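You operate a simulated robot arm through the tools that you are given. There is no shell and no other tool.

You are at the controls of a simulated two-armed robot. One attempt, no reset.

TASK
Put the purple brush from the table three in the green crate. Then put the white block on the red tray. Then open the crumbs drawer, take the scrap on the white table and put it away in the inside of the crumbs drawer, then shut the drawer. Keep to this order.

It is judged by the outcome, as a careful person would: the job done as asked, and still so three seconds after it is handed in. It fails if anything else is knocked over, pushed out of place, dropped, spilled or broken.

THE ROBOT
Two 7-joint arms with two-finger parallel grippers on one trunk, on a base that moves. Base frame: it is fixed to the floor where the robot stands at the start and does not move with it; the origin is under the middle of the robot, x ahead of it, y to its left, z up. Readings come in m, degrees, newtons and seconds.
The left shoulder is at the start at [0.124, 0.171, 1.162], the right one opposite. With the tool pointing down near the work surface each hand reaches from about 0.1 to 0.9 m from the robot's upright axis, wherever it stands, measured 20 degrees to its own side. Places, roughly: crumbs drawer [-4.1, -5.6, 0.8]; green crate [3, -1.75, 0.75]; inside of the crumbs drawer [-4.1, -5.6, 0.8]; red tray [4, -8.25, 0.75]; scrap [3, -2, 0.75]; white block [4, -5.5, 0.75]. Payload 4.4 kg a hand.
The TCP of each hand is the grasp point between the finger pads, 0.023 m short of the fingertips. In the tool frame z runs along the fingers and y along their closing line. The gripper opens to 0.094 m. The fingers are 0.038 m wide and 0.01 m thick; the gripper's body (0.054 by 0.096 m) begins 0.039 m behind the TCP.
Orientation is that of the tool frame in the base frame, as a unit quaternion [w, x, y, z]. With the fingers straight down and closing along the base's y, the tool's x points along the base's -x, its y along +y and its z along -z.

THE INTERFACE
- The arms move only by the tool nudge_tool. It takes "left_steps", "right_steps" or both (then of equal length, played together; a hand with none holds still); each is a list of rows, each a list of 3 entries, a list of its own where there are three numbers: the shift along the tool's x, y, z in mm, then the turn, a rotation vector about the tool's x, y, z in rad, then the closure, from 0 (fully open) to 1 (shut). In form: [[[dx, dy, dz], [wx, wy, wz], claw], ...]. A call has 1 to 20 rows; each row is the pose to reach, as a shift and turn from the pose commanded when the call began, along the tool's axes at that moment. A row lasts 0.2 s, in which the tool goes at most 0.05 m and 8.6 degrees; a call with a longer step from one row to the next is refused whole, and so is a gripper value outside its range. A pose out of reach is approached as far as the arm can. The call stops where the force on the tool passes 40 N (or 10 N more than at its start, if that is more) or the arm is blocked; 0.2 s more then pass. Each finger travels about 0.072 m/s and halts on what it meets, pressing with about 23 N; the grip force reading is that of the motor and also rises with nothing between the fingers. The clock runs only during rows and for 0.2 s after the last one: add rows that repeat a pose to give the fingers time. The reply holds the time, the measured pose of the TCP, the force on the tool along the base axes, the opening and the grip force, in the units named above and with some noise, with the torque about the TCP (base axes, N m) and any sound that the robot's microphone picked up.
- Cameras (640 x 400 px; columns grow to the right, rows downward): "scene" is now at [0.2453, 0.006, 1.3145]; the picture's right is [0.17, -0.99, 0.00], its down [-0.61, -0.10, -0.78] and it looks along [0.77, 0.13, -0.62] (base axes); focal length 278 px, centre (320, 200). "left" rides on the left gripper at [0.086, -0.016, -0.075] in its tool frame; the picture's right is [0.18, 0.98, 0.00], its down [-0.58, 0.11, -0.81] and it looks along [-0.79, 0.15, 0.59] (tool axes); focal length 243 px, centre (320, 200). "right" rides on the right gripper at [0.086, 0.016, -0.075] in its tool frame; the picture's right is [-0.18, 0.98, 0.00], its down [-0.58, -0.11, -0.81] and it looks along [-0.79, -0.15, 0.59] (tool axes); focal length 243 px, centre (320, 200). There is no depth. A picture from a camera that has moved, and an enlarged one, comes with that camera's place and axes in the base frame and with its lens. The place of the scene camera against the robot may be out by one fixed shift of up to 0.025 m in any direction.
- grab_frame(camera): a new picture of that camera. The clock stands still meanwhile.
- lift_body(by): moves the trunk up (or, below 0, down) by that many m; the arms and the scene camera ride with it, the base frame stays. It gives what a move gives, with no picture.
- steer(legs): drives the robot by 1 to 6 legs, each [ahead, left, turn to the left] in m, m and degrees, along the robot's own axes; the way and the turn of a leg run together, so that a leg with both is an arc; at most 1.5 m and 180 degrees a leg. The arms and the cameras ride along, it lands a little off, and it stops where it bumps. It gives what a move gives.
- head_to(pan, tilt): turns the head with the scene camera to pan (to the left, within 80 degrees either way) and tilt (down, from -29 to 69), counted from straight ahead of the robot (the tilt from the chest, where the trunk bows). It gives what a move gives.
- zoom(camera, box): a new picture of the part [left, top, right, bottom] of that camera's present view, enlarged. The clock stands still meanwhile.
- sign_off(): hands the job in; it is judged then, once.

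Nothing tells you exact positions but the pictures and the camera data. Unless the task says otherwise, let go and move clear before handing in.

The tools are called after "Request:" by a JSON object that holds its "op" and its "data". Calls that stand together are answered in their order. nudge_tool: Moves the arms, as the interface text tells. Its arguments: {"type":"object","properties":{"left_steps":{"type":"array","items":{"type":"array"}},"right_steps":{"type":"array","items":{"type":"array"}}},"required":[]} The other tools are called the same way: lift_body (by) moves the trunk up or down; steer (legs) drives the base; head_to (pan, tilt) turns the head that bears the scene camera; grab_frame (camera) takes a picture; zoom (camera, box) takes an enlarged picture of a part of a camera's view; sign_off () hands the job in.

At the start:

```text
clock: 0.0
left_tcp_pos: [0.5086, 0.314, 1.0772]
left_tcp_rot: [0.0, 0.0, 1.0, 0.0]
left_ft_force: [0.5, 0.0, -0.7]
left_moment: [0.0, -0.02, 0.02]
left_opening: 0.0941
left_grasp_force: 0.0
right_tcp_pos: [0.4388, -0.1363, 1.0882]
right_tcp_rot: [0.0, 0.0, 1.0, 0.0]
right_ft_force: [0.3, -0.2, 0.3]
right_moment: [0.01, 0.01, 0.0]
right_opening: 0.0941
right_grasp_force: 0.0
trunk travel left (down, up): [-0.175, 0.213]
robot x, y, heading: [-0.0031, -0.0009, -0.1]
head pan, tilt (commanded): [9.6, 38.5]
```

scene: 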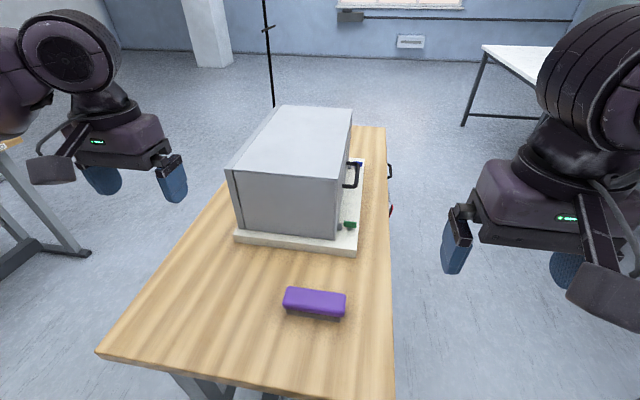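
right: 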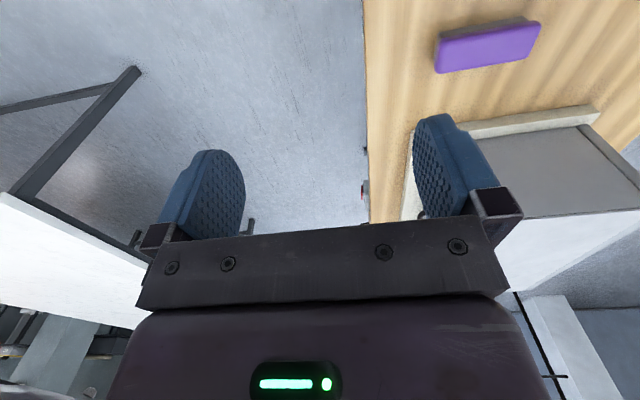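
left: 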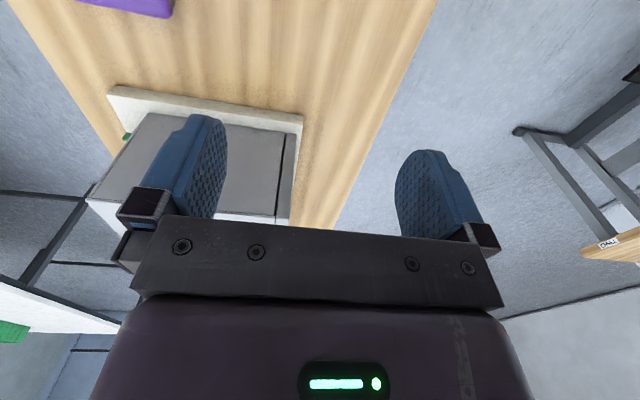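

I see a wooden table ahead with a purple brush and a grey cabinet on it, and other tables around. I will look around with the head first to find which table is "three" and where everything is.

Request:
{"op": "head_to", "data": {"pan": 60, "tilt": 25}}

Request:
{"op": "grab_frame", "data": {"camera": "scene"}}

Request:
{"op": "head_to", "data": {"pan": 0, "tilt": 15}}

Request:
{"op": "grab_frame", "data": {"camera": "scene"}}

Request:
{"op": "head_to", "data": {"pan": -60, "tilt": 15}}

Request:
{"op": "grab_frame", "data": {"camera": "scene"}}

```text
clock: 1.2
left_tcp_pos: [0.5075, 0.3131, 1.0768]
left_tcp_rot: [0.0, 0.0, 1.0, 0.0]
left_ft_force: [-0.8, -0.6, 0.0]
left_moment: [0.01, 0.04, -0.03]
left_opening: 0.0941
left_grasp_force: 0.1
right_tcp_pos: [0.438, -0.1369, 1.0899]
right_tcp_rot: [0.0, 0.001, 1.0, 0.0]
right_ft_force: [0.2, 0.4, 0.0]
right_moment: [-0.02, -0.04, 0.0]
right_opening: 0.0942
right_grasp_force: 0.0
trunk travel left (down, up): [-0.175, 0.213]
robot x, y, heading: [-0.0025, 0.0014, 0.1]
head pan, tilt (commanded): [60.0, 25.0]
```

```text
taken
camera scene: at [0.2067, 0.0713, 1.3356], right [0.87, -0.5, 0.0], down [-0.21, -0.37, -0.91], along [0.45, 0.78, -0.42], focal length 278 px, centre (320, 200)
```

scene: 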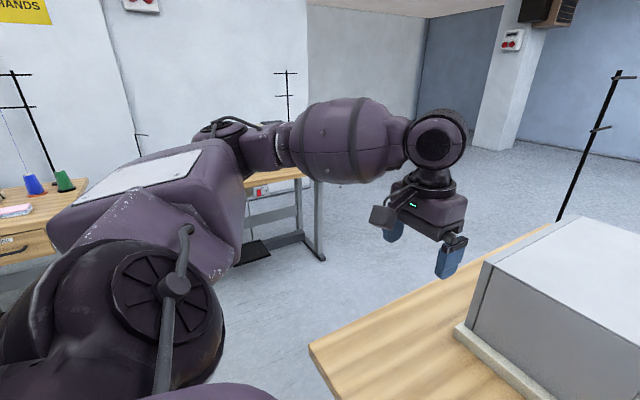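

```text
clock: 2.5
left_tcp_pos: [0.5084, 0.3131, 1.0775]
left_tcp_rot: [0.0, 0.0, 1.0, 0.0]
left_ft_force: [-0.3, 0.6, 0.2]
left_moment: [0.02, -0.02, 0.0]
left_opening: 0.094
left_grasp_force: 0.0
right_tcp_pos: [0.4388, -0.1365, 1.0886]
right_tcp_rot: [0.0, -0.001, 1.0, -0.001]
right_ft_force: [0.5, 0.2, -0.1]
right_moment: [0.02, 0.01, 0.03]
right_opening: 0.0939
right_grasp_force: 0.0
trunk travel left (down, up): [-0.175, 0.213]
robot x, y, heading: [-0.0003, -0.003, -0.1]
head pan, tilt (commanded): [0.0, 15.0]
```

```text
taken
camera scene: at [0.254, -0.0083, 1.3518], right [0.0, -1.0, 0.0], down [-0.26, 0.0, -0.97], along [0.97, 0.0, -0.26], focal length 278 px, centre (320, 200)
```

scene: 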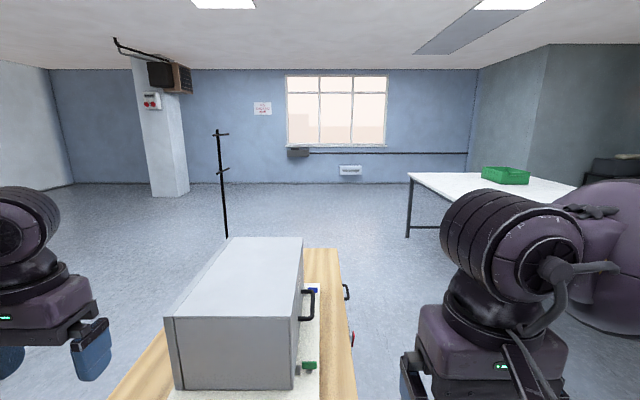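

```text
clock: 3.8
left_tcp_pos: [0.5086, 0.3129, 1.075]
left_tcp_rot: [0.0, 0.0, 1.0, -0.001]
left_ft_force: [-0.5, 0.0, -0.2]
left_moment: [-0.01, 0.02, -0.02]
left_opening: 0.0939
left_grasp_force: 0.1
right_tcp_pos: [0.4384, -0.1373, 1.089]
right_tcp_rot: [-0.001, 0.0, 1.0, 0.0]
right_ft_force: [-0.1, -0.3, -0.1]
right_moment: [-0.01, 0.01, 0.01]
right_opening: 0.094
right_grasp_force: 0.0
trunk travel left (down, up): [-0.175, 0.213]
robot x, y, heading: [-0.0033, 0.003, 0.2]
head pan, tilt (commanded): [-60.0, 15.0]
```

```text
taken
camera scene: at [0.2073, -0.0892, 1.3518], right [-0.87, -0.5, 0.0], down [-0.13, 0.22, -0.97], along [0.48, -0.84, -0.26], focal length 278 px, centre (320, 200)
```

scene: 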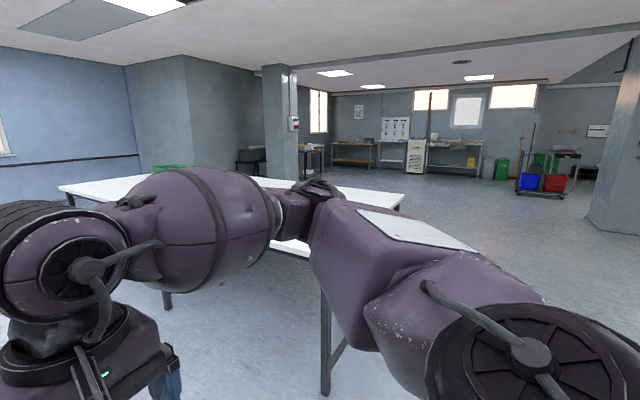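

The green crate sits on a white table to the front-right. I'll look at the tables' labels more closely and search for other purple brushes.

Request:
{"op": "zoom", "data": {"camera": "left", "box": [500, 180, 640, 280]}}

Request:
{"op": "head_to", "data": {"pan": 78, "tilt": 15}}

Request:
{"op": "grab_frame", "data": {"camera": "scene"}}

Request:
{"op": "head_to", "data": {"pan": 30, "tilt": 25}}

Request:
{"op": "grab_frame", "data": {"camera": "scene"}}

Request:
{"op": "head_to", "data": {"pan": 0, "tilt": 60}}

Request:
{"op": "grab_frame", "data": {"camera": "scene"}}

```text
4.00 times, centred on (570, 230) of left
camera zoom: at [0.4211, 0.2977, 1.1508], right [-0.18, 0.98, 0.0], down [0.58, 0.11, 0.81], along [0.79, 0.15, -0.59], focal length 970 px, centre (-680, 80)
```

zoom: 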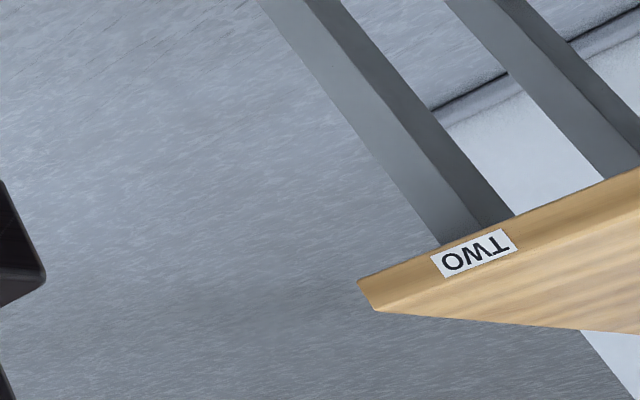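

```text
clock: 6.0
left_tcp_pos: [0.5082, 0.3136, 1.0764]
left_tcp_rot: [0.0, -0.001, 1.0, 0.001]
left_ft_force: [-1.3, 0.0, 0.2]
left_moment: [0.01, -0.02, 0.0]
left_opening: 0.094
left_grasp_force: 0.1
right_tcp_pos: [0.4385, -0.1367, 1.088]
right_tcp_rot: [0.0, 0.0, 1.0, 0.0]
right_ft_force: [-0.6, 0.8, -0.3]
right_moment: [0.0, -0.02, 0.05]
right_opening: 0.0941
right_grasp_force: 0.0
trunk travel left (down, up): [-0.175, 0.213]
robot x, y, heading: [0.0012, -0.0052, -0.2]
head pan, tilt (commanded): [78.0, 15.0]
```

```text
taken
camera scene: at [0.18, 0.0829, 1.3518], right [0.98, -0.21, 0.0], down [-0.05, -0.25, -0.97], along [0.2, 0.94, -0.26], focal length 278 px, centre (320, 200)
```

scene: 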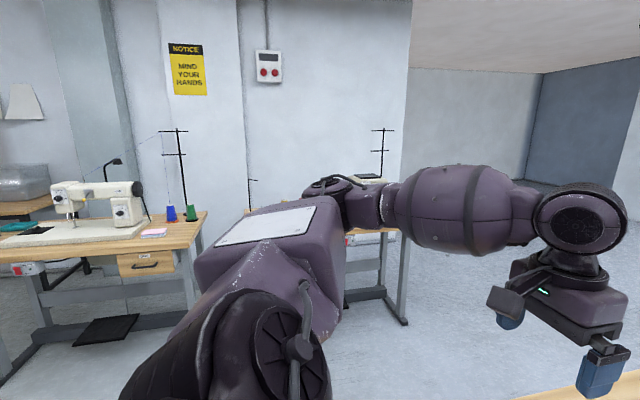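

```text
clock: 7.2
left_tcp_pos: [0.5073, 0.3135, 1.0766]
left_tcp_rot: [0.0, 0.0, 1.0, 0.0]
left_ft_force: [0.2, 0.1, -0.4]
left_moment: [0.02, 0.01, -0.02]
left_opening: 0.094
left_grasp_force: 0.1
right_tcp_pos: [0.4379, -0.1356, 1.0886]
right_tcp_rot: [-0.001, 0.0, 1.0, 0.0]
right_ft_force: [-0.4, 1.4, 0.5]
right_moment: [0.02, -0.01, 0.0]
right_opening: 0.0941
right_grasp_force: 0.0
trunk travel left (down, up): [-0.175, 0.213]
robot x, y, heading: [0.0001, -0.0003, 0.2]
head pan, tilt (commanded): [30.0, 25.0]
```

```text
taken
camera scene: at [0.2403, 0.0377, 1.3356], right [0.5, -0.87, 0.0], down [-0.37, -0.21, -0.91], along [0.78, 0.45, -0.42], focal length 278 px, centre (320, 200)
```

scene: 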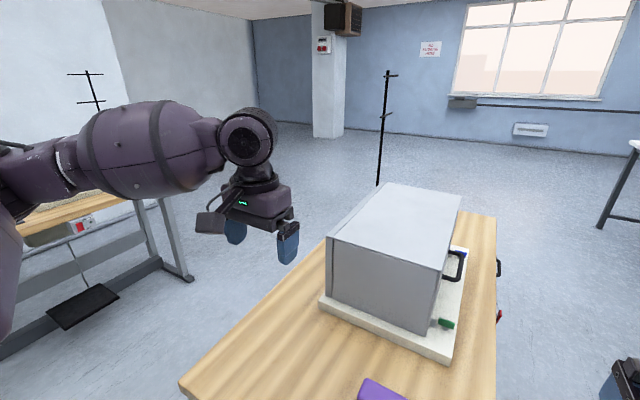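

```text
clock: 8.2
left_tcp_pos: [0.5071, 0.3138, 1.0763]
left_tcp_rot: [0.0, 0.0, 1.0, -0.001]
left_ft_force: [-0.3, -0.3, 0.5]
left_moment: [0.01, 0.02, -0.01]
left_opening: 0.0939
left_grasp_force: 0.1
right_tcp_pos: [0.4377, -0.1361, 1.0888]
right_tcp_rot: [0.0, 0.0, 1.0, 0.0]
right_ft_force: [1.3, 0.3, -0.5]
right_moment: [0.02, 0.03, -0.01]
right_opening: 0.0941
right_grasp_force: 0.1
trunk travel left (down, up): [-0.175, 0.213]
robot x, y, heading: [-0.0017, 0.0034, -0.0]
head pan, tilt (commanded): [0.0, 60.0]
```

```text
taken
camera scene: at [0.2273, -0.0083, 1.2856], right [0.0, -1.0, 0.0], down [-0.87, 0.0, -0.5], along [0.5, 0.0, -0.87], focal length 278 px, centre (320, 200)
```

scene: 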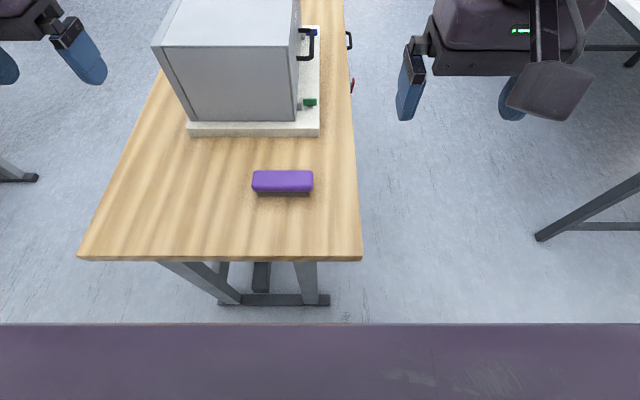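

Table labels exist: the left table reads "TWO". I'll look for labels on the other tables and on the one ahead.

Request:
{"op": "head_to", "data": {"pan": 80, "tilt": 15}}

Request:
{"op": "zoom", "data": {"camera": "scene", "box": [0, 150, 240, 300]}}

Request:
{"op": "zoom", "data": {"camera": "scene", "box": [220, 150, 460, 300]}}

Request:
{"op": "zoom", "data": {"camera": "right", "box": [320, 0, 480, 100]}}

Request:
{"op": "zoom", "data": {"camera": "right", "box": [300, 120, 460, 220]}}

```text
clock: 9.7
left_tcp_pos: [0.5071, 0.3132, 1.0766]
left_tcp_rot: [0.0, 0.0, 1.0, 0.0]
left_ft_force: [-0.3, 0.1, -0.4]
left_moment: [0.0, -0.01, 0.05]
left_opening: 0.0939
left_grasp_force: 0.0
right_tcp_pos: [0.4388, -0.1358, 1.0887]
right_tcp_rot: [0.0, 0.0, 1.0, 0.0]
right_ft_force: [0.5, -0.3, 0.5]
right_moment: [0.01, 0.02, 0.0]
right_opening: 0.094
right_grasp_force: 0.0
trunk travel left (down, up): [-0.175, 0.213]
robot x, y, heading: [-0.0012, 0.0001, -0.1]
head pan, tilt (commanded): [80.0, 15.0]
```

```text
2.67 times, centred on (120, 225) of scene
camera zoom: at [0.1769, 0.0836, 1.3518], right [0.98, -0.17, 0.0], down [-0.05, -0.26, -0.97], along [0.17, 0.95, -0.26], focal length 740 px, centre (853, 133)
```

zoom: 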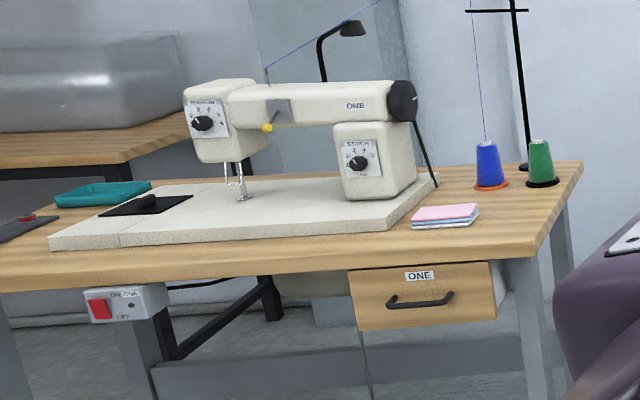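

```text
2.67 times, centred on (340, 225) of scene
camera zoom: at [0.1769, 0.0836, 1.3518], right [0.98, -0.17, 0.0], down [-0.05, -0.26, -0.97], along [0.17, 0.95, -0.26], focal length 740 px, centre (267, 133)
```

zoom: 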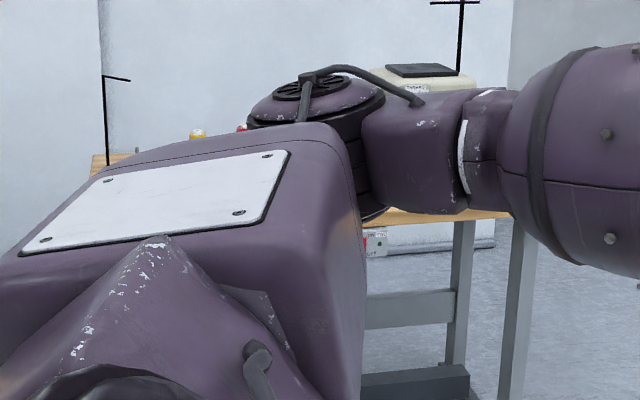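

```text
4.00 times, centred on (400, 50) of right
camera zoom: at [0.3531, -0.1197, 1.1643], right [0.18, 0.98, 0.0], down [0.58, -0.11, 0.81], along [0.79, -0.15, -0.59], focal length 970 px, centre (0, 800)
```

zoom: 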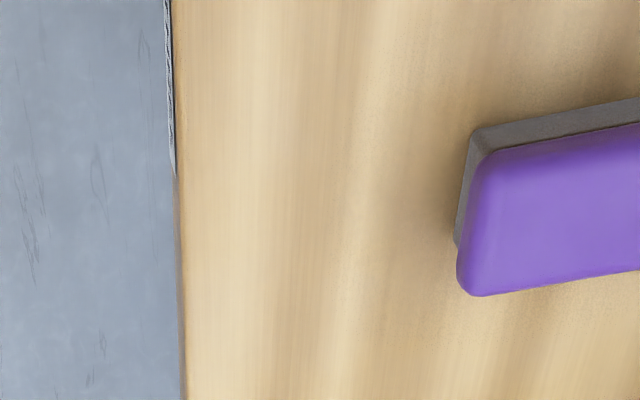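

```text
4.00 times, centred on (380, 170) of right
camera zoom: at [0.3531, -0.1197, 1.1643], right [0.18, 0.98, 0.0], down [0.58, -0.11, 0.81], along [0.79, -0.15, -0.59], focal length 970 px, centre (80, 320)
```

zoom: 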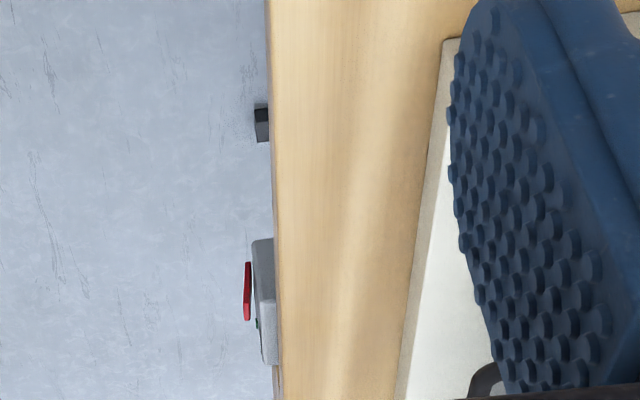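

The table ahead is probably THREE but its label faces away (its -y side). I'll check the right/behind area before driving to see the label.

Request:
{"op": "head_to", "data": {"pan": -80, "tilt": 20}}

Request:
{"op": "grab_frame", "data": {"camera": "scene"}}

Request:
{"op": "head_to", "data": {"pan": 80, "tilt": 30}}

Request:
{"op": "grab_frame", "data": {"camera": "scene"}}

```text
clock: 12.2
left_tcp_pos: [0.5077, 0.3128, 1.0766]
left_tcp_rot: [0.0, -0.001, 1.0, 0.0]
left_ft_force: [-0.3, -0.5, 0.0]
left_moment: [0.02, 0.01, -0.02]
left_opening: 0.0939
left_grasp_force: 0.1
right_tcp_pos: [0.4386, -0.1363, 1.0899]
right_tcp_rot: [0.0, 0.0, 1.0, 0.0]
right_ft_force: [0.6, -0.2, -0.6]
right_moment: [0.02, 0.06, 0.0]
right_opening: 0.0939
right_grasp_force: 0.1
trunk travel left (down, up): [-0.175, 0.213]
robot x, y, heading: [0.0023, -0.0009, -0.1]
head pan, tilt (commanded): [-80.0, 20.0]
```

```text
taken
camera scene: at [0.1768, -0.1001, 1.3437], right [-0.98, -0.17, 0.0], down [-0.06, 0.34, -0.94], along [0.16, -0.93, -0.34], focal length 278 px, centre (320, 200)
```

scene: 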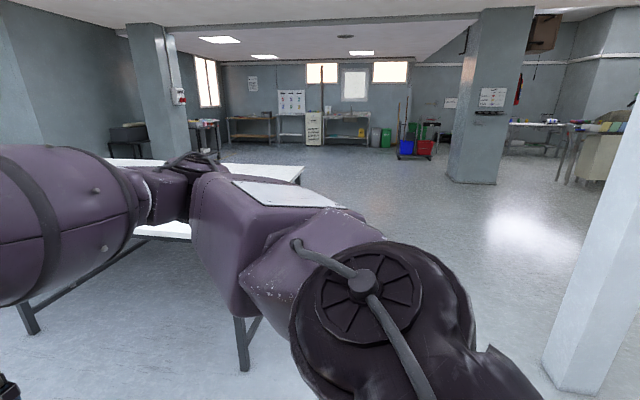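

```text
clock: 14.6
left_tcp_pos: [0.5063, 0.3121, 1.0765]
left_tcp_rot: [0.0, 0.001, 1.0, -0.001]
left_ft_force: [-0.8, -0.4, 0.7]
left_moment: [0.02, -0.01, 0.0]
left_opening: 0.0939
left_grasp_force: 0.0
right_tcp_pos: [0.4388, -0.1353, 1.0895]
right_tcp_rot: [0.0, 0.0, 1.0, 0.0]
right_ft_force: [-0.1, -0.2, -0.4]
right_moment: [0.04, -0.01, 0.02]
right_opening: 0.0942
right_grasp_force: 0.1
trunk travel left (down, up): [-0.175, 0.213]
robot x, y, heading: [0.0024, 0.0011, 0.1]
head pan, tilt (commanded): [80.0, 30.0]
```

```text
taken
camera scene: at [0.1763, 0.0807, 1.3276], right [0.98, -0.17, 0.0], down [-0.09, -0.49, -0.87], along [0.15, 0.85, -0.5], focal length 278 px, centre (320, 200)
```

scene: 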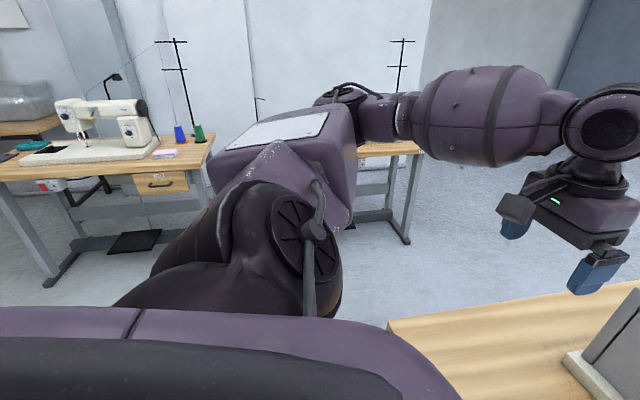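

Space to the right is free. I'll back off slightly and strafe right to read the label on the table's -y side.

Request:
{"op": "steer", "data": {"legs": [[-0.15, 0, 0], [0, -0.6, 0]]}}

Request:
{"op": "head_to", "data": {"pan": 25, "tilt": 30}}

Request:
{"op": "grab_frame", "data": {"camera": "scene"}}

```text
clock: 21.3
left_tcp_pos: [0.3588, -0.2847, 1.0764]
left_tcp_rot: [0.0, 0.0, 1.0, 0.0]
left_ft_force: [0.0, -0.4, 0.1]
left_moment: [0.03, 0.03, 0.0]
left_opening: 0.094
left_grasp_force: 0.0
right_tcp_pos: [0.2906, -0.735, 1.0884]
right_tcp_rot: [0.0, 0.0, 1.0, -0.001]
right_ft_force: [0.0, -0.2, -0.5]
right_moment: [-0.01, -0.03, -0.01]
right_opening: 0.094
right_grasp_force: 0.0
trunk travel left (down, up): [-0.175, 0.213]
robot x, y, heading: [-0.1426, -0.6048, 0.1]
head pan, tilt (commanded): [80.0, 30.0]
```

```text
clock: 22.6
left_tcp_pos: [0.3581, -0.2858, 1.0764]
left_tcp_rot: [0.0, -0.001, 1.0, 0.0]
left_ft_force: [0.0, -0.8, 0.3]
left_moment: [0.01, 0.0, 0.02]
left_opening: 0.094
left_grasp_force: 0.1
right_tcp_pos: [0.2884, -0.7346, 1.0884]
right_tcp_rot: [0.0, 0.0, 1.0, 0.0]
right_ft_force: [0.3, -0.1, 0.2]
right_moment: [0.04, 0.0, -0.01]
right_opening: 0.0938
right_grasp_force: 0.0
trunk travel left (down, up): [-0.175, 0.213]
robot x, y, heading: [-0.148, -0.5987, 0.1]
head pan, tilt (commanded): [25.0, 30.0]
```

```text
taken
camera scene: at [0.0932, -0.5686, 1.3276], right [0.42, -0.91, 0.0], down [-0.45, -0.21, -0.87], along [0.78, 0.37, -0.5], focal length 278 px, centre (320, 200)
```

scene: 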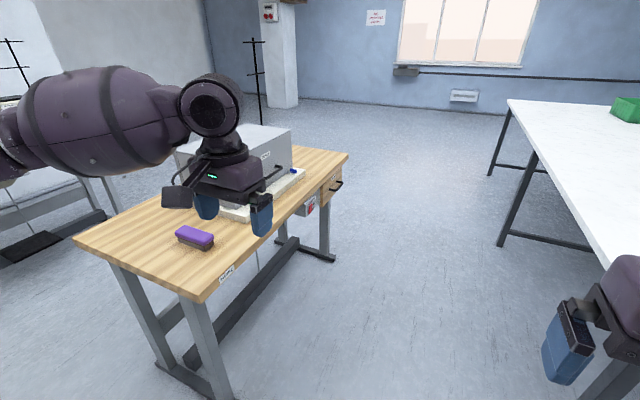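

Request:
{"op": "zoom", "data": {"camera": "scene", "box": [180, 220, 276, 280]}}

Request:
{"op": "zoom", "data": {"camera": "scene", "box": [250, 110, 378, 220]}}

Request:
{"op": "zoom", "data": {"camera": "scene", "box": [440, 60, 640, 200]}}

```text
6.67 times, centred on (228, 250) of scene
camera zoom: at [0.0932, -0.5686, 1.3276], right [0.42, -0.91, 0.0], down [-0.45, -0.21, -0.87], along [0.78, 0.37, -0.5], focal length 1850 px, centre (933, -133)
```

zoom: 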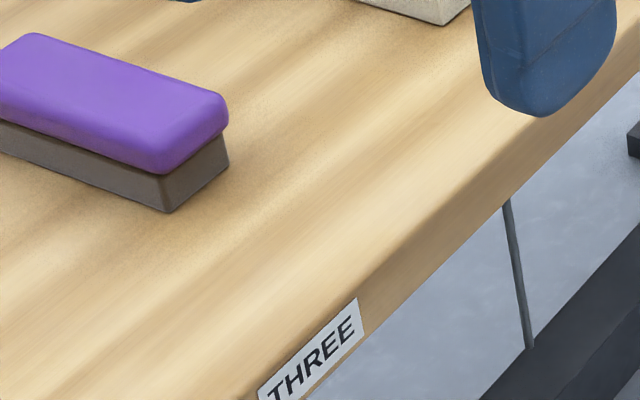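

```text
3.64 times, centred on (314, 165) of scene
camera zoom: at [0.0932, -0.5686, 1.3276], right [0.42, -0.91, 0.0], down [-0.45, -0.21, -0.87], along [0.78, 0.37, -0.5], focal length 1009 px, centre (342, 327)
```

zoom: 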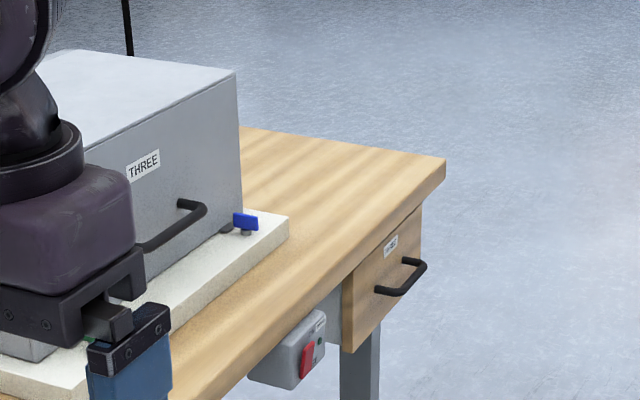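

```text
2.86 times, centred on (540, 130) of scene
camera zoom: at [0.0932, -0.5686, 1.3276], right [0.42, -0.91, 0.0], down [-0.45, -0.21, -0.87], along [0.78, 0.37, -0.5], focal length 793 px, centre (-309, 400)
```

zoom: 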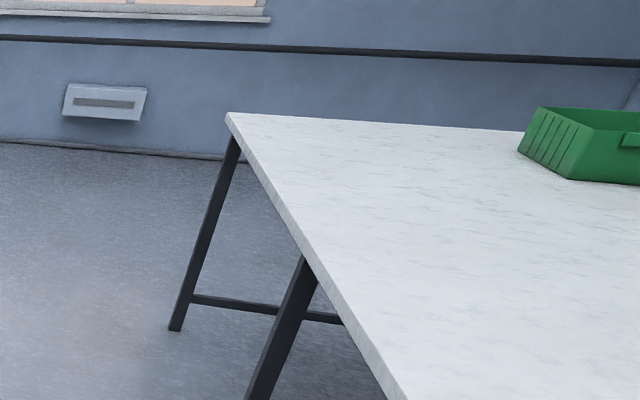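

Table THREE is confirmed and its purple brush is the target, around [0.56, 0.07, 0.78], long axis along y. I'll go back so the left hand is over the brush.

Request:
{"op": "steer", "data": {"legs": [[0, 0.35, 0], [0.13, 0, 0]]}}

Request:
{"op": "head_to", "data": {"pan": 15, "tilt": 50}}

Request:
{"op": "grab_frame", "data": {"camera": "scene"}}

Request:
{"op": "grab_frame", "data": {"camera": "left"}}

```text
clock: 27.1
left_tcp_pos: [0.4882, 0.0682, 1.077]
left_tcp_rot: [0.0, 0.0, 1.0, 0.0]
left_ft_force: [-0.1, 0.7, -0.4]
left_moment: [0.02, 0.01, -0.03]
left_opening: 0.0938
left_grasp_force: 0.2
right_tcp_pos: [0.4183, -0.3827, 1.0889]
right_tcp_rot: [0.001, 0.0, 1.0, -0.001]
right_ft_force: [0.4, 0.7, 0.0]
right_moment: [0.02, 0.0, 0.02]
right_opening: 0.0938
right_grasp_force: 0.1
trunk travel left (down, up): [-0.175, 0.213]
robot x, y, heading: [-0.0173, -0.2462, -0.0]
head pan, tilt (commanded): [25.0, 30.0]
```

```text
clock: 27.9
left_tcp_pos: [0.4866, 0.0663, 1.077]
left_tcp_rot: [0.0, 0.0, 1.0, 0.0]
left_ft_force: [-0.2, 0.2, 0.6]
left_moment: [-0.02, -0.04, -0.04]
left_opening: 0.0939
left_grasp_force: 0.0
right_tcp_pos: [0.4189, -0.3818, 1.0901]
right_tcp_rot: [0.0, 0.0, 1.0, -0.001]
right_ft_force: [-0.7, 0.4, -0.6]
right_moment: [-0.01, -0.01, 0.0]
right_opening: 0.094
right_grasp_force: 0.0
trunk travel left (down, up): [-0.175, 0.213]
robot x, y, heading: [-0.0206, -0.2502, 0.3]
head pan, tilt (commanded): [15.0, 50.0]
```

```text
taken
camera scene: at [0.2143, -0.2344, 1.2982], right [0.26, -0.97, 0.0], down [-0.74, -0.2, -0.64], along [0.62, 0.17, -0.77], focal length 278 px, centre (320, 200)
```

scene: 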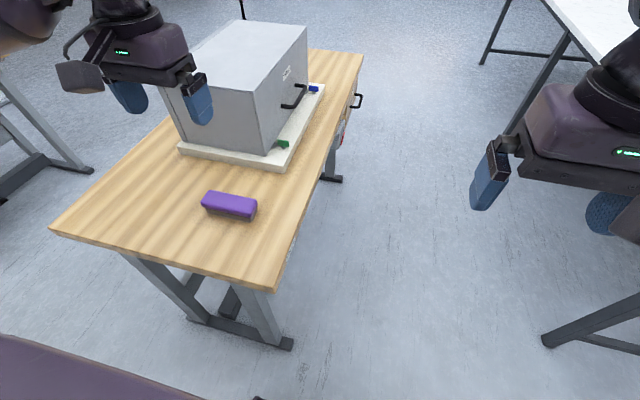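

```text
taken
camera left: at [0.4005, 0.0517, 1.1508], right [-0.18, 0.98, 0.0], down [0.58, 0.11, 0.81], along [0.79, 0.15, -0.59], focal length 243 px, centre (320, 200)
```

left: 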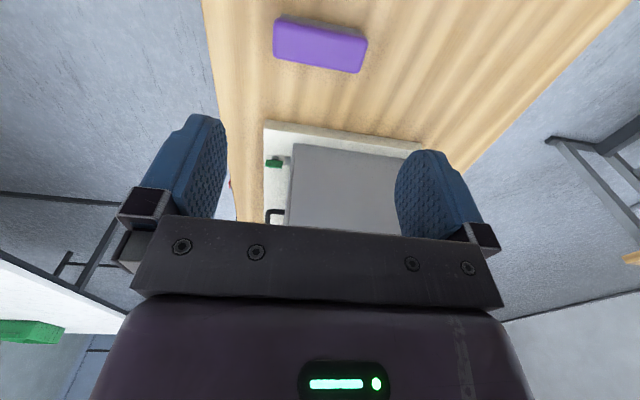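

Brush is near [0.54–0.56, 0.08]. I'll zoom in the wrist camera for its precise orientation.

Request:
{"op": "zoom", "data": {"camera": "left", "box": [240, 0, 400, 100]}}

Request:
{"op": "zoom", "data": {"camera": "scene", "box": [180, 170, 276, 230]}}

```text
4.00 times, centred on (320, 50) of left
camera zoom: at [0.4005, 0.0517, 1.1508], right [-0.18, 0.98, 0.0], down [0.58, 0.11, 0.81], along [0.79, 0.15, -0.59], focal length 970 px, centre (320, 800)
```

zoom: 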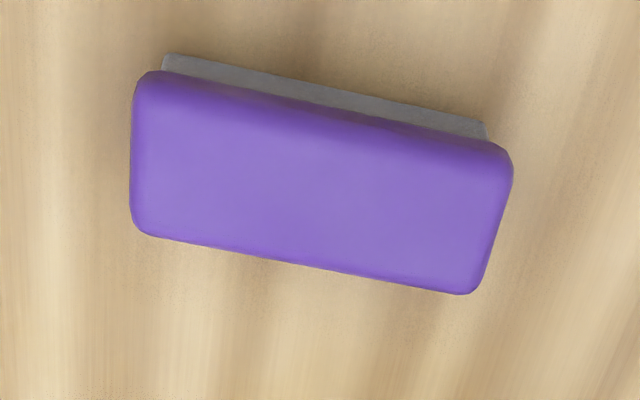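

```text
6.67 times, centred on (228, 200) of scene
camera zoom: at [0.2143, -0.2344, 1.2982], right [0.26, -0.97, 0.0], down [-0.74, -0.2, -0.64], along [0.62, 0.17, -0.77], focal length 1850 px, centre (933, 200)
```

zoom: 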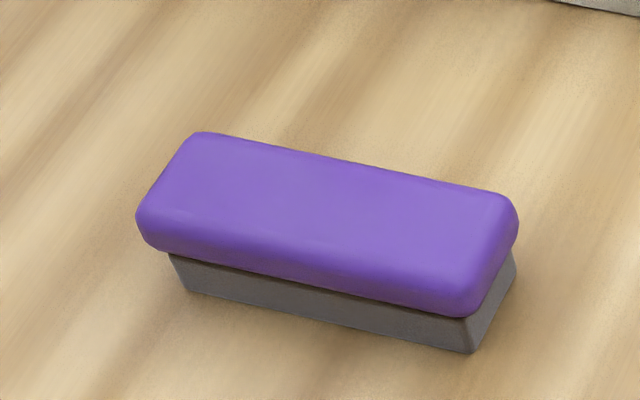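

The brush top measures about 0.046 × 0.124 m, centre ≈ (0.541, 0.078), long along y. I'll move the left hand above it, turning the tool 90° so the fingers close along x.

Request:
{"op": "nudge_tool", "data": {"left_steps": [[[-5, 1, 13], [0, 0, -0.1428], 0], [[-10, 2, 27], [0, 0, -0.2856], 0], [[-15, 3, 40], [0, 0, -0.4284], 0], [[-20, 4, 53], [0, 0, -0.5712], 0], [[-25, 5, 67], [0, 0, -0.714], 0], [[-30, 6, 80], [0, 0, -0.8568], 0], [[-35, 7, 93], [0, 0, -0.9996], 0], [[-40, 8, 107], [0, 0, -1.1424], 0], [[-45, 9, 120], [0, 0, -1.2852], 0], [[-50, 10, 134], [0, 0, -1.428], 0], [[-54, 11, 147], [0, 0, -1.5708], 0], [[-54, 11, 147], [0, 0, -1.5708], 0]]}}

Request:
{"op": "grab_frame", "data": {"camera": "left"}}

Request:
{"op": "grab_frame", "data": {"camera": "scene"}}

```text
clock: 30.5
left_tcp_pos: [0.5409, 0.0789, 0.929]
left_tcp_rot: [0.0, 0.707, -0.707, 0.0]
left_ft_force: [0.7, 0.2, 0.6]
left_moment: [0.02, -0.04, 0.01]
left_opening: 0.0941
left_grasp_force: 0.0
right_tcp_pos: [0.4175, -0.382, 1.0894]
right_tcp_rot: [0.0, 0.0, 1.0, 0.0]
right_ft_force: [0.6, 0.5, 0.1]
right_moment: [0.04, -0.01, -0.01]
right_opening: 0.0937
right_grasp_force: 0.1
trunk travel left (down, up): [-0.175, 0.213]
robot x, y, heading: [-0.0183, -0.2453, 0.1]
head pan, tilt (commanded): [15.0, 50.0]
```

```text
taken
camera left: at [0.5574, -0.0074, 1.0039], right [-0.98, -0.19, 0.0], down [-0.11, 0.58, 0.81], along [-0.15, 0.79, -0.59], focal length 243 px, centre (320, 200)
```

left: 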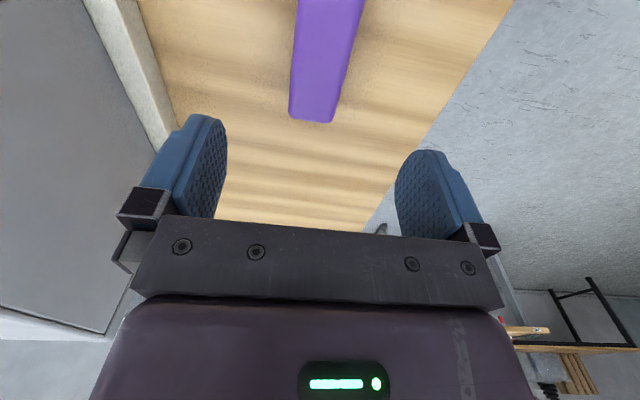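

```text
taken
camera scene: at [0.2141, -0.2344, 1.2982], right [0.26, -0.97, 0.0], down [-0.74, -0.2, -0.64], along [0.62, 0.17, -0.77], focal length 278 px, centre (320, 200)
```

scene: 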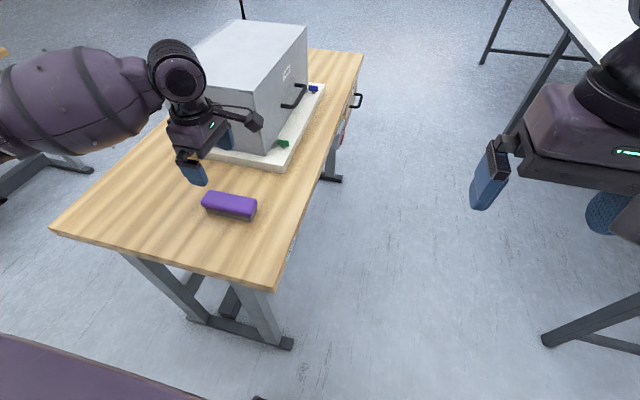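

The brush top is at z ≈ 0.79 by parallax between the two wrist views, centre x ≈ 0.539. I descend to TCP z ≈ 0.783 and close.

Request:
{"op": "nudge_tool", "data": {"left_steps": [[[0, 2, 30], [0, 0, 0], 0], [[0, 2, 60], [0, 0, 0], 0], [[0, 2, 90], [0, 0, 0], 0], [[0, 2, 115], [0, 0, 0], 0], [[0, 2, 132], [0, 0, 0], 0], [[0, 2, 146], [0, 0, 0], 0], [[0, 2, 146], [0, 0, 0], 0], [[0, 2, 146], [0, 0, 0], 0.3], [[0, 2, 146], [0, 0, 0], 0.6], [[0, 2, 146], [0, 0, 0], 1], [[0, 2, 146], [0, 0, 0], 1], [[0, 2, 146], [0, 0, 0], 1], [[0, 2, 146], [0, 0, 0], 1]]}}

Request:
{"op": "grab_frame", "data": {"camera": "scene"}}

Request:
{"op": "grab_frame", "data": {"camera": "left"}}

```text
clock: 33.3
left_tcp_pos: [0.5408, 0.0783, 0.7834]
left_tcp_rot: [0.0, -0.707, 0.707, 0.0]
left_ft_force: [-1.0, -0.6, -0.4]
left_moment: [-0.03, -0.02, 0.01]
left_opening: 0.0457
left_grasp_force: 23.0
right_tcp_pos: [0.4189, -0.383, 1.0888]
right_tcp_rot: [0.0, 0.0, 1.0, 0.0]
right_ft_force: [0.4, 0.4, -0.3]
right_moment: [0.0, 0.0, -0.03]
right_opening: 0.094
right_grasp_force: 0.0
trunk travel left (down, up): [-0.175, 0.213]
robot x, y, heading: [-0.0196, -0.2464, -0.0]
head pan, tilt (commanded): [15.0, 50.0]
```

```text
taken
camera scene: at [0.2144, -0.2344, 1.2981], right [0.26, -0.97, 0.0], down [-0.74, -0.2, -0.64], along [0.62, 0.17, -0.77], focal length 278 px, centre (320, 200)
```

scene: 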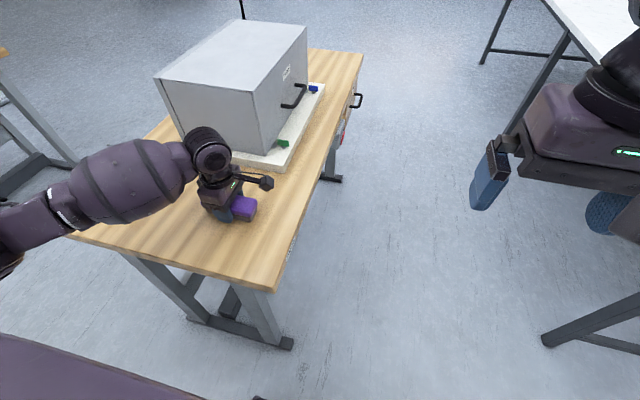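

```text
taken
camera left: at [0.5563, -0.0075, 0.8578], right [-0.98, -0.18, 0.0], down [-0.11, 0.58, 0.81], along [-0.15, 0.79, -0.59], focal length 243 px, centre (320, 200)
```

left: 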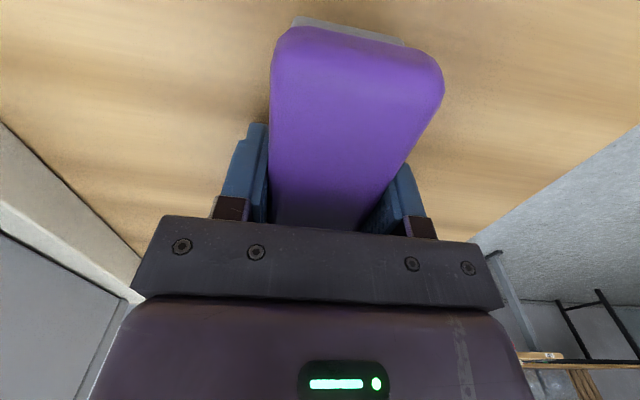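

Brush is gripped (opening 0.0457 m, 23 N). Lifting it straight up to about z = 1.10.

Request:
{"op": "nudge_tool", "data": {"left_steps": [[[0, 0, -15], [0, 0, 0], 1], [[0, 0, -50], [0, 0, 0], 1], [[0, 0, -90], [0, 0, 0], 1], [[0, 0, -130], [0, 0, 0], 1], [[0, 0, -170], [0, 0, 0], 1], [[0, 0, -210], [0, 0, 0], 1], [[0, 0, -250], [0, 0, 0], 1], [[0, 0, -290], [0, 0, 0], 1], [[0, 0, -320], [0, 0, 0], 1], [[0, 0, -320], [0, 0, 0], 1]]}}

Request:
{"op": "steer", "data": {"legs": [[-0.15, 0, 0], [0, -0.36, 0]]}}

Request:
{"op": "head_to", "data": {"pan": -20, "tilt": 20}}

Request:
{"op": "grab_frame", "data": {"camera": "scene"}}

Request:
{"op": "grab_frame", "data": {"camera": "left"}}

```text
clock: 35.5
left_tcp_pos: [0.5418, 0.0794, 1.1032]
left_tcp_rot: [-0.001, -0.707, 0.707, 0.001]
left_ft_force: [0.1, -1.0, -1.2]
left_moment: [0.03, 0.0, 0.01]
left_opening: 0.0455
left_grasp_force: 22.7
right_tcp_pos: [0.4188, -0.3821, 1.0881]
right_tcp_rot: [0.0, 0.001, 1.0, -0.001]
right_ft_force: [0.0, -0.4, 0.6]
right_moment: [0.02, -0.03, 0.02]
right_opening: 0.0941
right_grasp_force: 0.1
trunk travel left (down, up): [-0.175, 0.213]
robot x, y, heading: [-0.0205, -0.2431, 0.1]
head pan, tilt (commanded): [15.0, 50.0]
```

```text
clock: 40.2
left_tcp_pos: [0.3909, -0.2827, 1.1035]
left_tcp_rot: [0.0, -0.706, 0.708, 0.0]
left_ft_force: [-0.9, -0.3, -1.3]
left_moment: [0.0, 0.0, 0.02]
left_opening: 0.0458
left_grasp_force: 23.1
right_tcp_pos: [0.2682, -0.7443, 1.0891]
right_tcp_rot: [-0.001, 0.001, 1.0, 0.0]
right_ft_force: [-0.1, 0.1, -0.6]
right_moment: [0.03, -0.01, 0.02]
right_opening: 0.0938
right_grasp_force: 0.1
trunk travel left (down, up): [-0.175, 0.213]
robot x, y, heading: [-0.1692, -0.6086, -0.2]
head pan, tilt (commanded): [15.0, 50.0]
```

```text
clock: 41.2
left_tcp_pos: [0.3916, -0.2827, 1.103]
left_tcp_rot: [0.0, -0.707, 0.708, -0.001]
left_ft_force: [-0.5, -0.7, -0.5]
left_moment: [-0.03, 0.01, 0.0]
left_opening: 0.0458
left_grasp_force: 22.9
right_tcp_pos: [0.2683, -0.7449, 1.0894]
right_tcp_rot: [0.0, 0.002, 1.0, 0.0]
right_ft_force: [-0.6, -0.3, -0.4]
right_moment: [0.01, -0.02, -0.01]
right_opening: 0.0941
right_grasp_force: 0.0
trunk travel left (down, up): [-0.175, 0.213]
robot x, y, heading: [-0.1711, -0.6075, 0.1]
head pan, tilt (commanded): [-20.0, 20.0]
```

```text
taken
camera scene: at [0.0778, -0.6475, 1.3436], right [-0.34, -0.94, 0.0], down [-0.32, 0.12, -0.94], along [0.88, -0.32, -0.34], focal length 278 px, centre (320, 200)
```

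scene: 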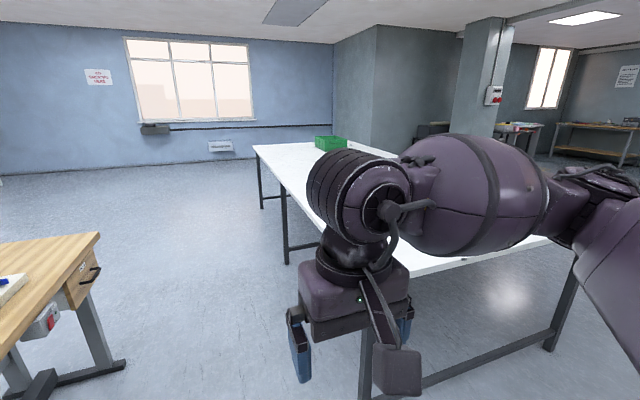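

```text
taken
camera left: at [0.4073, -0.369, 1.1779], right [-0.98, -0.18, 0.0], down [-0.11, 0.58, 0.81], along [-0.15, 0.79, -0.59], focal length 243 px, centre (320, 200)
```

left: 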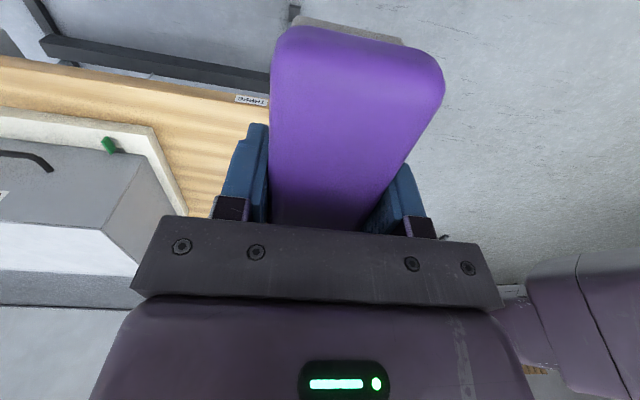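

The way between the tables is clear. I'll drive along it to beyond the white table's far end, where the crate is nearest the edge.

Request:
{"op": "steer", "data": {"legs": [[1.5, 0, 0], [1.5, 0, 0], [1.4, 0, 0]]}}

Request:
{"op": "head_to", "data": {"pan": -75, "tilt": 25}}

Request:
{"op": "grab_frame", "data": {"camera": "scene"}}

```text
clock: 62.2
left_tcp_pos: [4.7892, -0.3259, 1.103]
left_tcp_rot: [-0.001, -0.703, 0.711, -0.001]
left_ft_force: [1.1, 0.6, -1.0]
left_moment: [-0.01, -0.02, -0.04]
left_opening: 0.0457
left_grasp_force: 22.5
right_tcp_pos: [4.6602, -0.7865, 1.0893]
right_tcp_rot: [0.0, 0.007, 1.0, -0.001]
right_ft_force: [0.1, -0.1, 0.4]
right_moment: [0.0, -0.04, 0.0]
right_opening: 0.0941
right_grasp_force: 0.0
trunk travel left (down, up): [-0.175, 0.213]
robot x, y, heading: [4.2221, -0.6461, -0.8]
head pan, tilt (commanded): [-20.0, 20.0]
```

```text
clock: 63.5
left_tcp_pos: [4.789, -0.3272, 1.1034]
left_tcp_rot: [-0.001, -0.703, 0.711, 0.0]
left_ft_force: [0.2, 0.2, -1.0]
left_moment: [-0.01, 0.0, 0.01]
left_opening: 0.0456
left_grasp_force: 22.9
right_tcp_pos: [4.6597, -0.7854, 1.089]
right_tcp_rot: [0.0, 0.006, 1.0, 0.0]
right_ft_force: [-0.1, 0.2, -0.1]
right_moment: [0.04, -0.04, -0.04]
right_opening: 0.0938
right_grasp_force: 0.0
trunk travel left (down, up): [-0.175, 0.213]
robot x, y, heading: [4.2219, -0.6448, -0.8]
head pan, tilt (commanded): [-75.0, 25.0]
```

```text
taken
camera scene: at [4.4065, -0.744, 1.3356], right [-0.97, -0.25, 0.0], down [-0.1, 0.41, -0.91], along [0.22, -0.88, -0.42], focal length 278 px, centre (320, 200)
```

scene: 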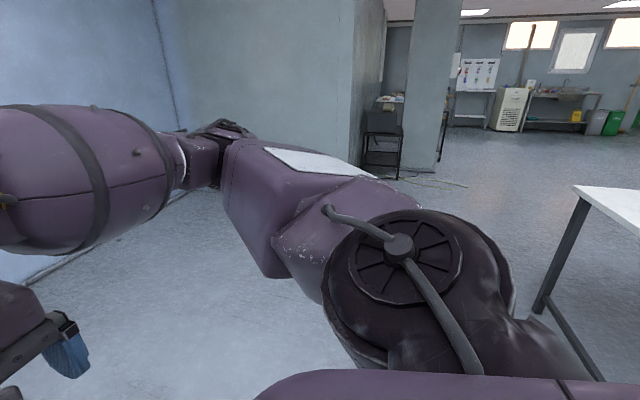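

The table's far end is at x ≈ 3.4–3.5. I'll turn to face −x and strafe to be opposite the crate.

Request:
{"op": "steer", "data": {"legs": [[0, 0, 180], [0, 1.15, 0]]}}

Request:
{"op": "head_to", "data": {"pan": 0, "tilt": 35}}

Request:
{"op": "grab_frame", "data": {"camera": "scene"}}

```text
clock: 81.2
left_tcp_pos: [3.6036, -2.0994, 1.104]
left_tcp_rot: [0.0, 0.721, 0.693, 0.0]
left_ft_force: [0.2, 0.0, -0.4]
left_moment: [0.0, 0.01, 0.0]
left_opening: 0.0457
left_grasp_force: 23.0
right_tcp_pos: [3.7464, -1.6419, 1.0885]
right_tcp_rot: [0.0, 1.0, -0.02, 0.0]
right_ft_force: [0.2, -0.1, -0.1]
right_moment: [0.02, -0.02, -0.03]
right_opening: 0.094
right_grasp_force: 0.0
trunk travel left (down, up): [-0.175, 0.213]
robot x, y, heading: [4.1774, -1.7961, 177.6]
head pan, tilt (commanded): [-75.0, 25.0]
```

```text
clock: 82.6
left_tcp_pos: [3.6052, -2.0987, 1.1045]
left_tcp_rot: [0.0, 0.721, 0.693, 0.0]
left_ft_force: [-1.0, -0.3, -1.5]
left_moment: [0.04, 0.02, 0.01]
left_opening: 0.0456
left_grasp_force: 23.4
right_tcp_pos: [3.7456, -1.6422, 1.0894]
right_tcp_rot: [0.0, 1.0, -0.019, 0.0]
right_ft_force: [0.5, -0.4, 0.1]
right_moment: [0.02, 0.02, -0.03]
right_opening: 0.0941
right_grasp_force: 0.1
trunk travel left (down, up): [-0.175, 0.213]
robot x, y, heading: [4.18, -1.7942, 177.5]
head pan, tilt (commanded): [0.0, 35.0]
```

```text
taken
camera scene: at [3.9451, -1.7947, 1.3198], right [0.04, 1.0, 0.0], down [0.57, -0.02, -0.82], along [-0.82, 0.03, -0.57], focal length 278 px, centre (320, 200)
```

scene: 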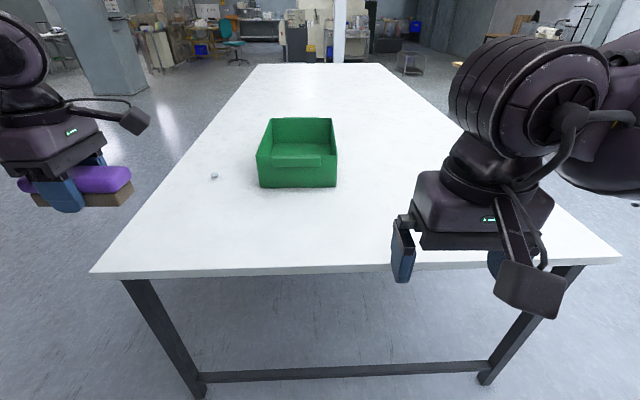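

Now I see the crate (front face near x ≈ 3.04, y −2.0…−1.69) and a tiny scrap near (2.95, −2.19). I'll zoom in on both.

Request:
{"op": "zoom", "data": {"camera": "scene", "box": [240, 100, 360, 200]}}

Request:
{"op": "zoom", "data": {"camera": "scene", "box": [195, 160, 235, 190]}}

Request:
{"op": "grab_frame", "data": {"camera": "left"}}

Request:
{"op": "grab_frame", "data": {"camera": "right"}}

```text
4.00 times, centred on (300, 150) of scene
camera zoom: at [3.9451, -1.7947, 1.3198], right [0.04, 1.0, 0.0], down [0.57, -0.02, -0.82], along [-0.82, 0.03, -0.57], focal length 1110 px, centre (400, 400)
```

zoom: 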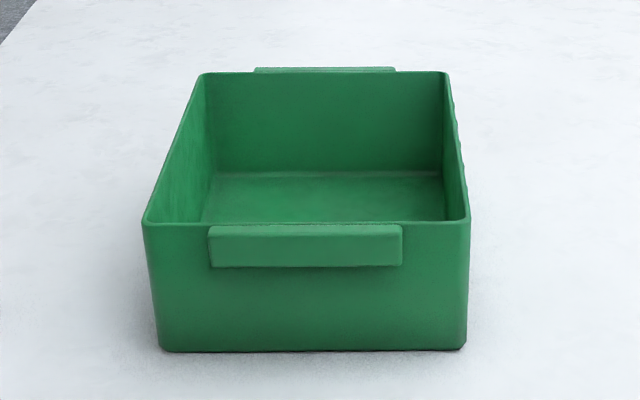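

```text
13.33 times, centred on (215, 175) of scene
camera zoom: at [3.9451, -1.7947, 1.3198], right [0.04, 1.0, 0.0], down [0.57, -0.02, -0.82], along [-0.82, 0.03, -0.57], focal length 3701 px, centre (1720, 533)
```

zoom: 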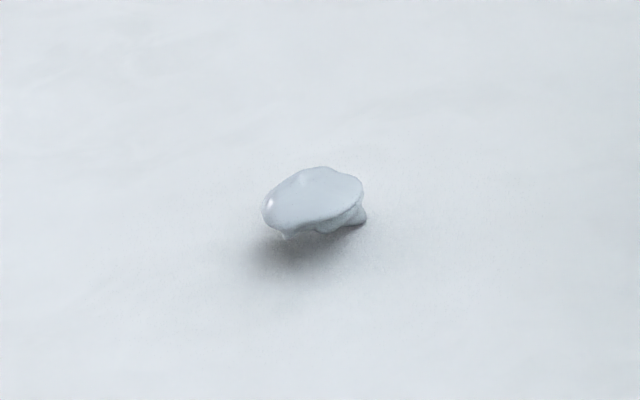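

```text
taken
camera left: at [3.5916, -2.0108, 1.1779], right [0.99, 0.14, 0.0], down [0.09, -0.59, 0.81], along [0.12, -0.8, -0.59], focal length 243 px, centre (320, 200)
```

left: 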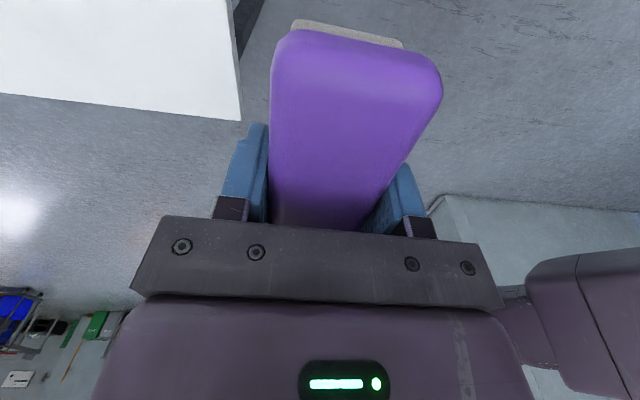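

```text
taken
camera right: at [3.8319, -1.6613, 1.1644], right [-0.22, -0.97, 0.0], down [-0.58, 0.13, 0.81], along [-0.79, 0.18, -0.59], focal length 243 px, centre (320, 200)
```

right: 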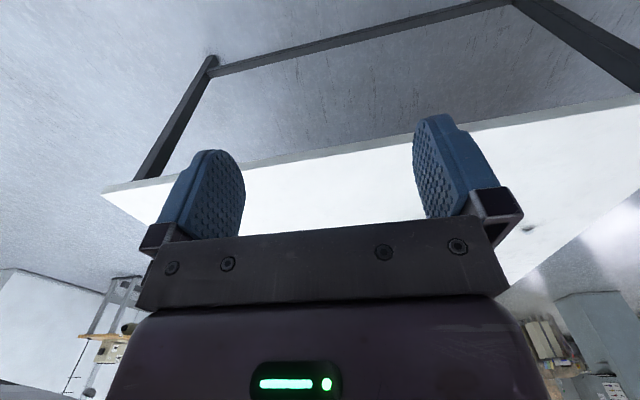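

The crate spans x ≈ 2.65–3.06, y ≈ −1.99…−1.70, rim at z ≈ 0.89; from this end it's at the reach limit. The −y long side is nearer, so I'll go around to there and face +y.

Request:
{"op": "steer", "data": {"legs": [[0, 1.15, 0], [1.2, 0, 0], [0, 0, -87.5]]}}

Request:
{"op": "grab_frame", "data": {"camera": "scene"}}

```text
clock: 102.4
left_tcp_pos: [2.5976, -2.3589, 1.1035]
left_tcp_rot: [0.0, 1.0, 0.014, 0.0]
left_ft_force: [0.2, -0.7, -0.4]
left_moment: [0.0, 0.02, -0.01]
left_opening: 0.0457
left_grasp_force: 23.0
right_tcp_pos: [3.0631, -2.4672, 1.0896]
right_tcp_rot: [0.0, 0.716, -0.698, 0.001]
right_ft_force: [0.0, 0.7, -0.1]
right_moment: [-0.01, 0.04, 0.02]
right_opening: 0.0942
right_grasp_force: 0.1
trunk travel left (down, up): [-0.175, 0.213]
robot x, y, heading: [2.9386, -2.9124, 91.7]
head pan, tilt (commanded): [0.0, 35.0]
```

```text
taken
camera scene: at [2.9388, -2.6781, 1.3198], right [1.0, 0.03, 0.0], down [0.02, -0.57, -0.82], along [-0.02, 0.82, -0.57], focal length 278 px, centre (320, 200)
```

scene: 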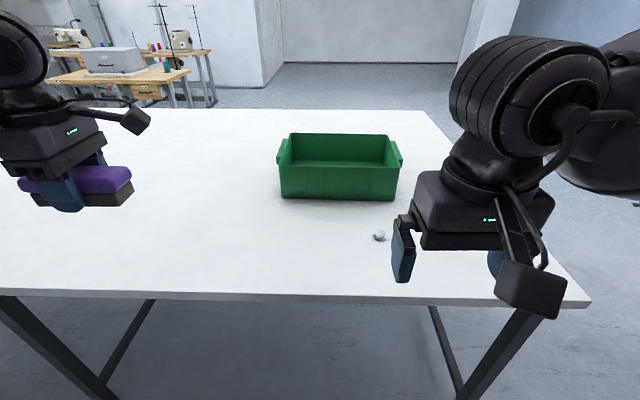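

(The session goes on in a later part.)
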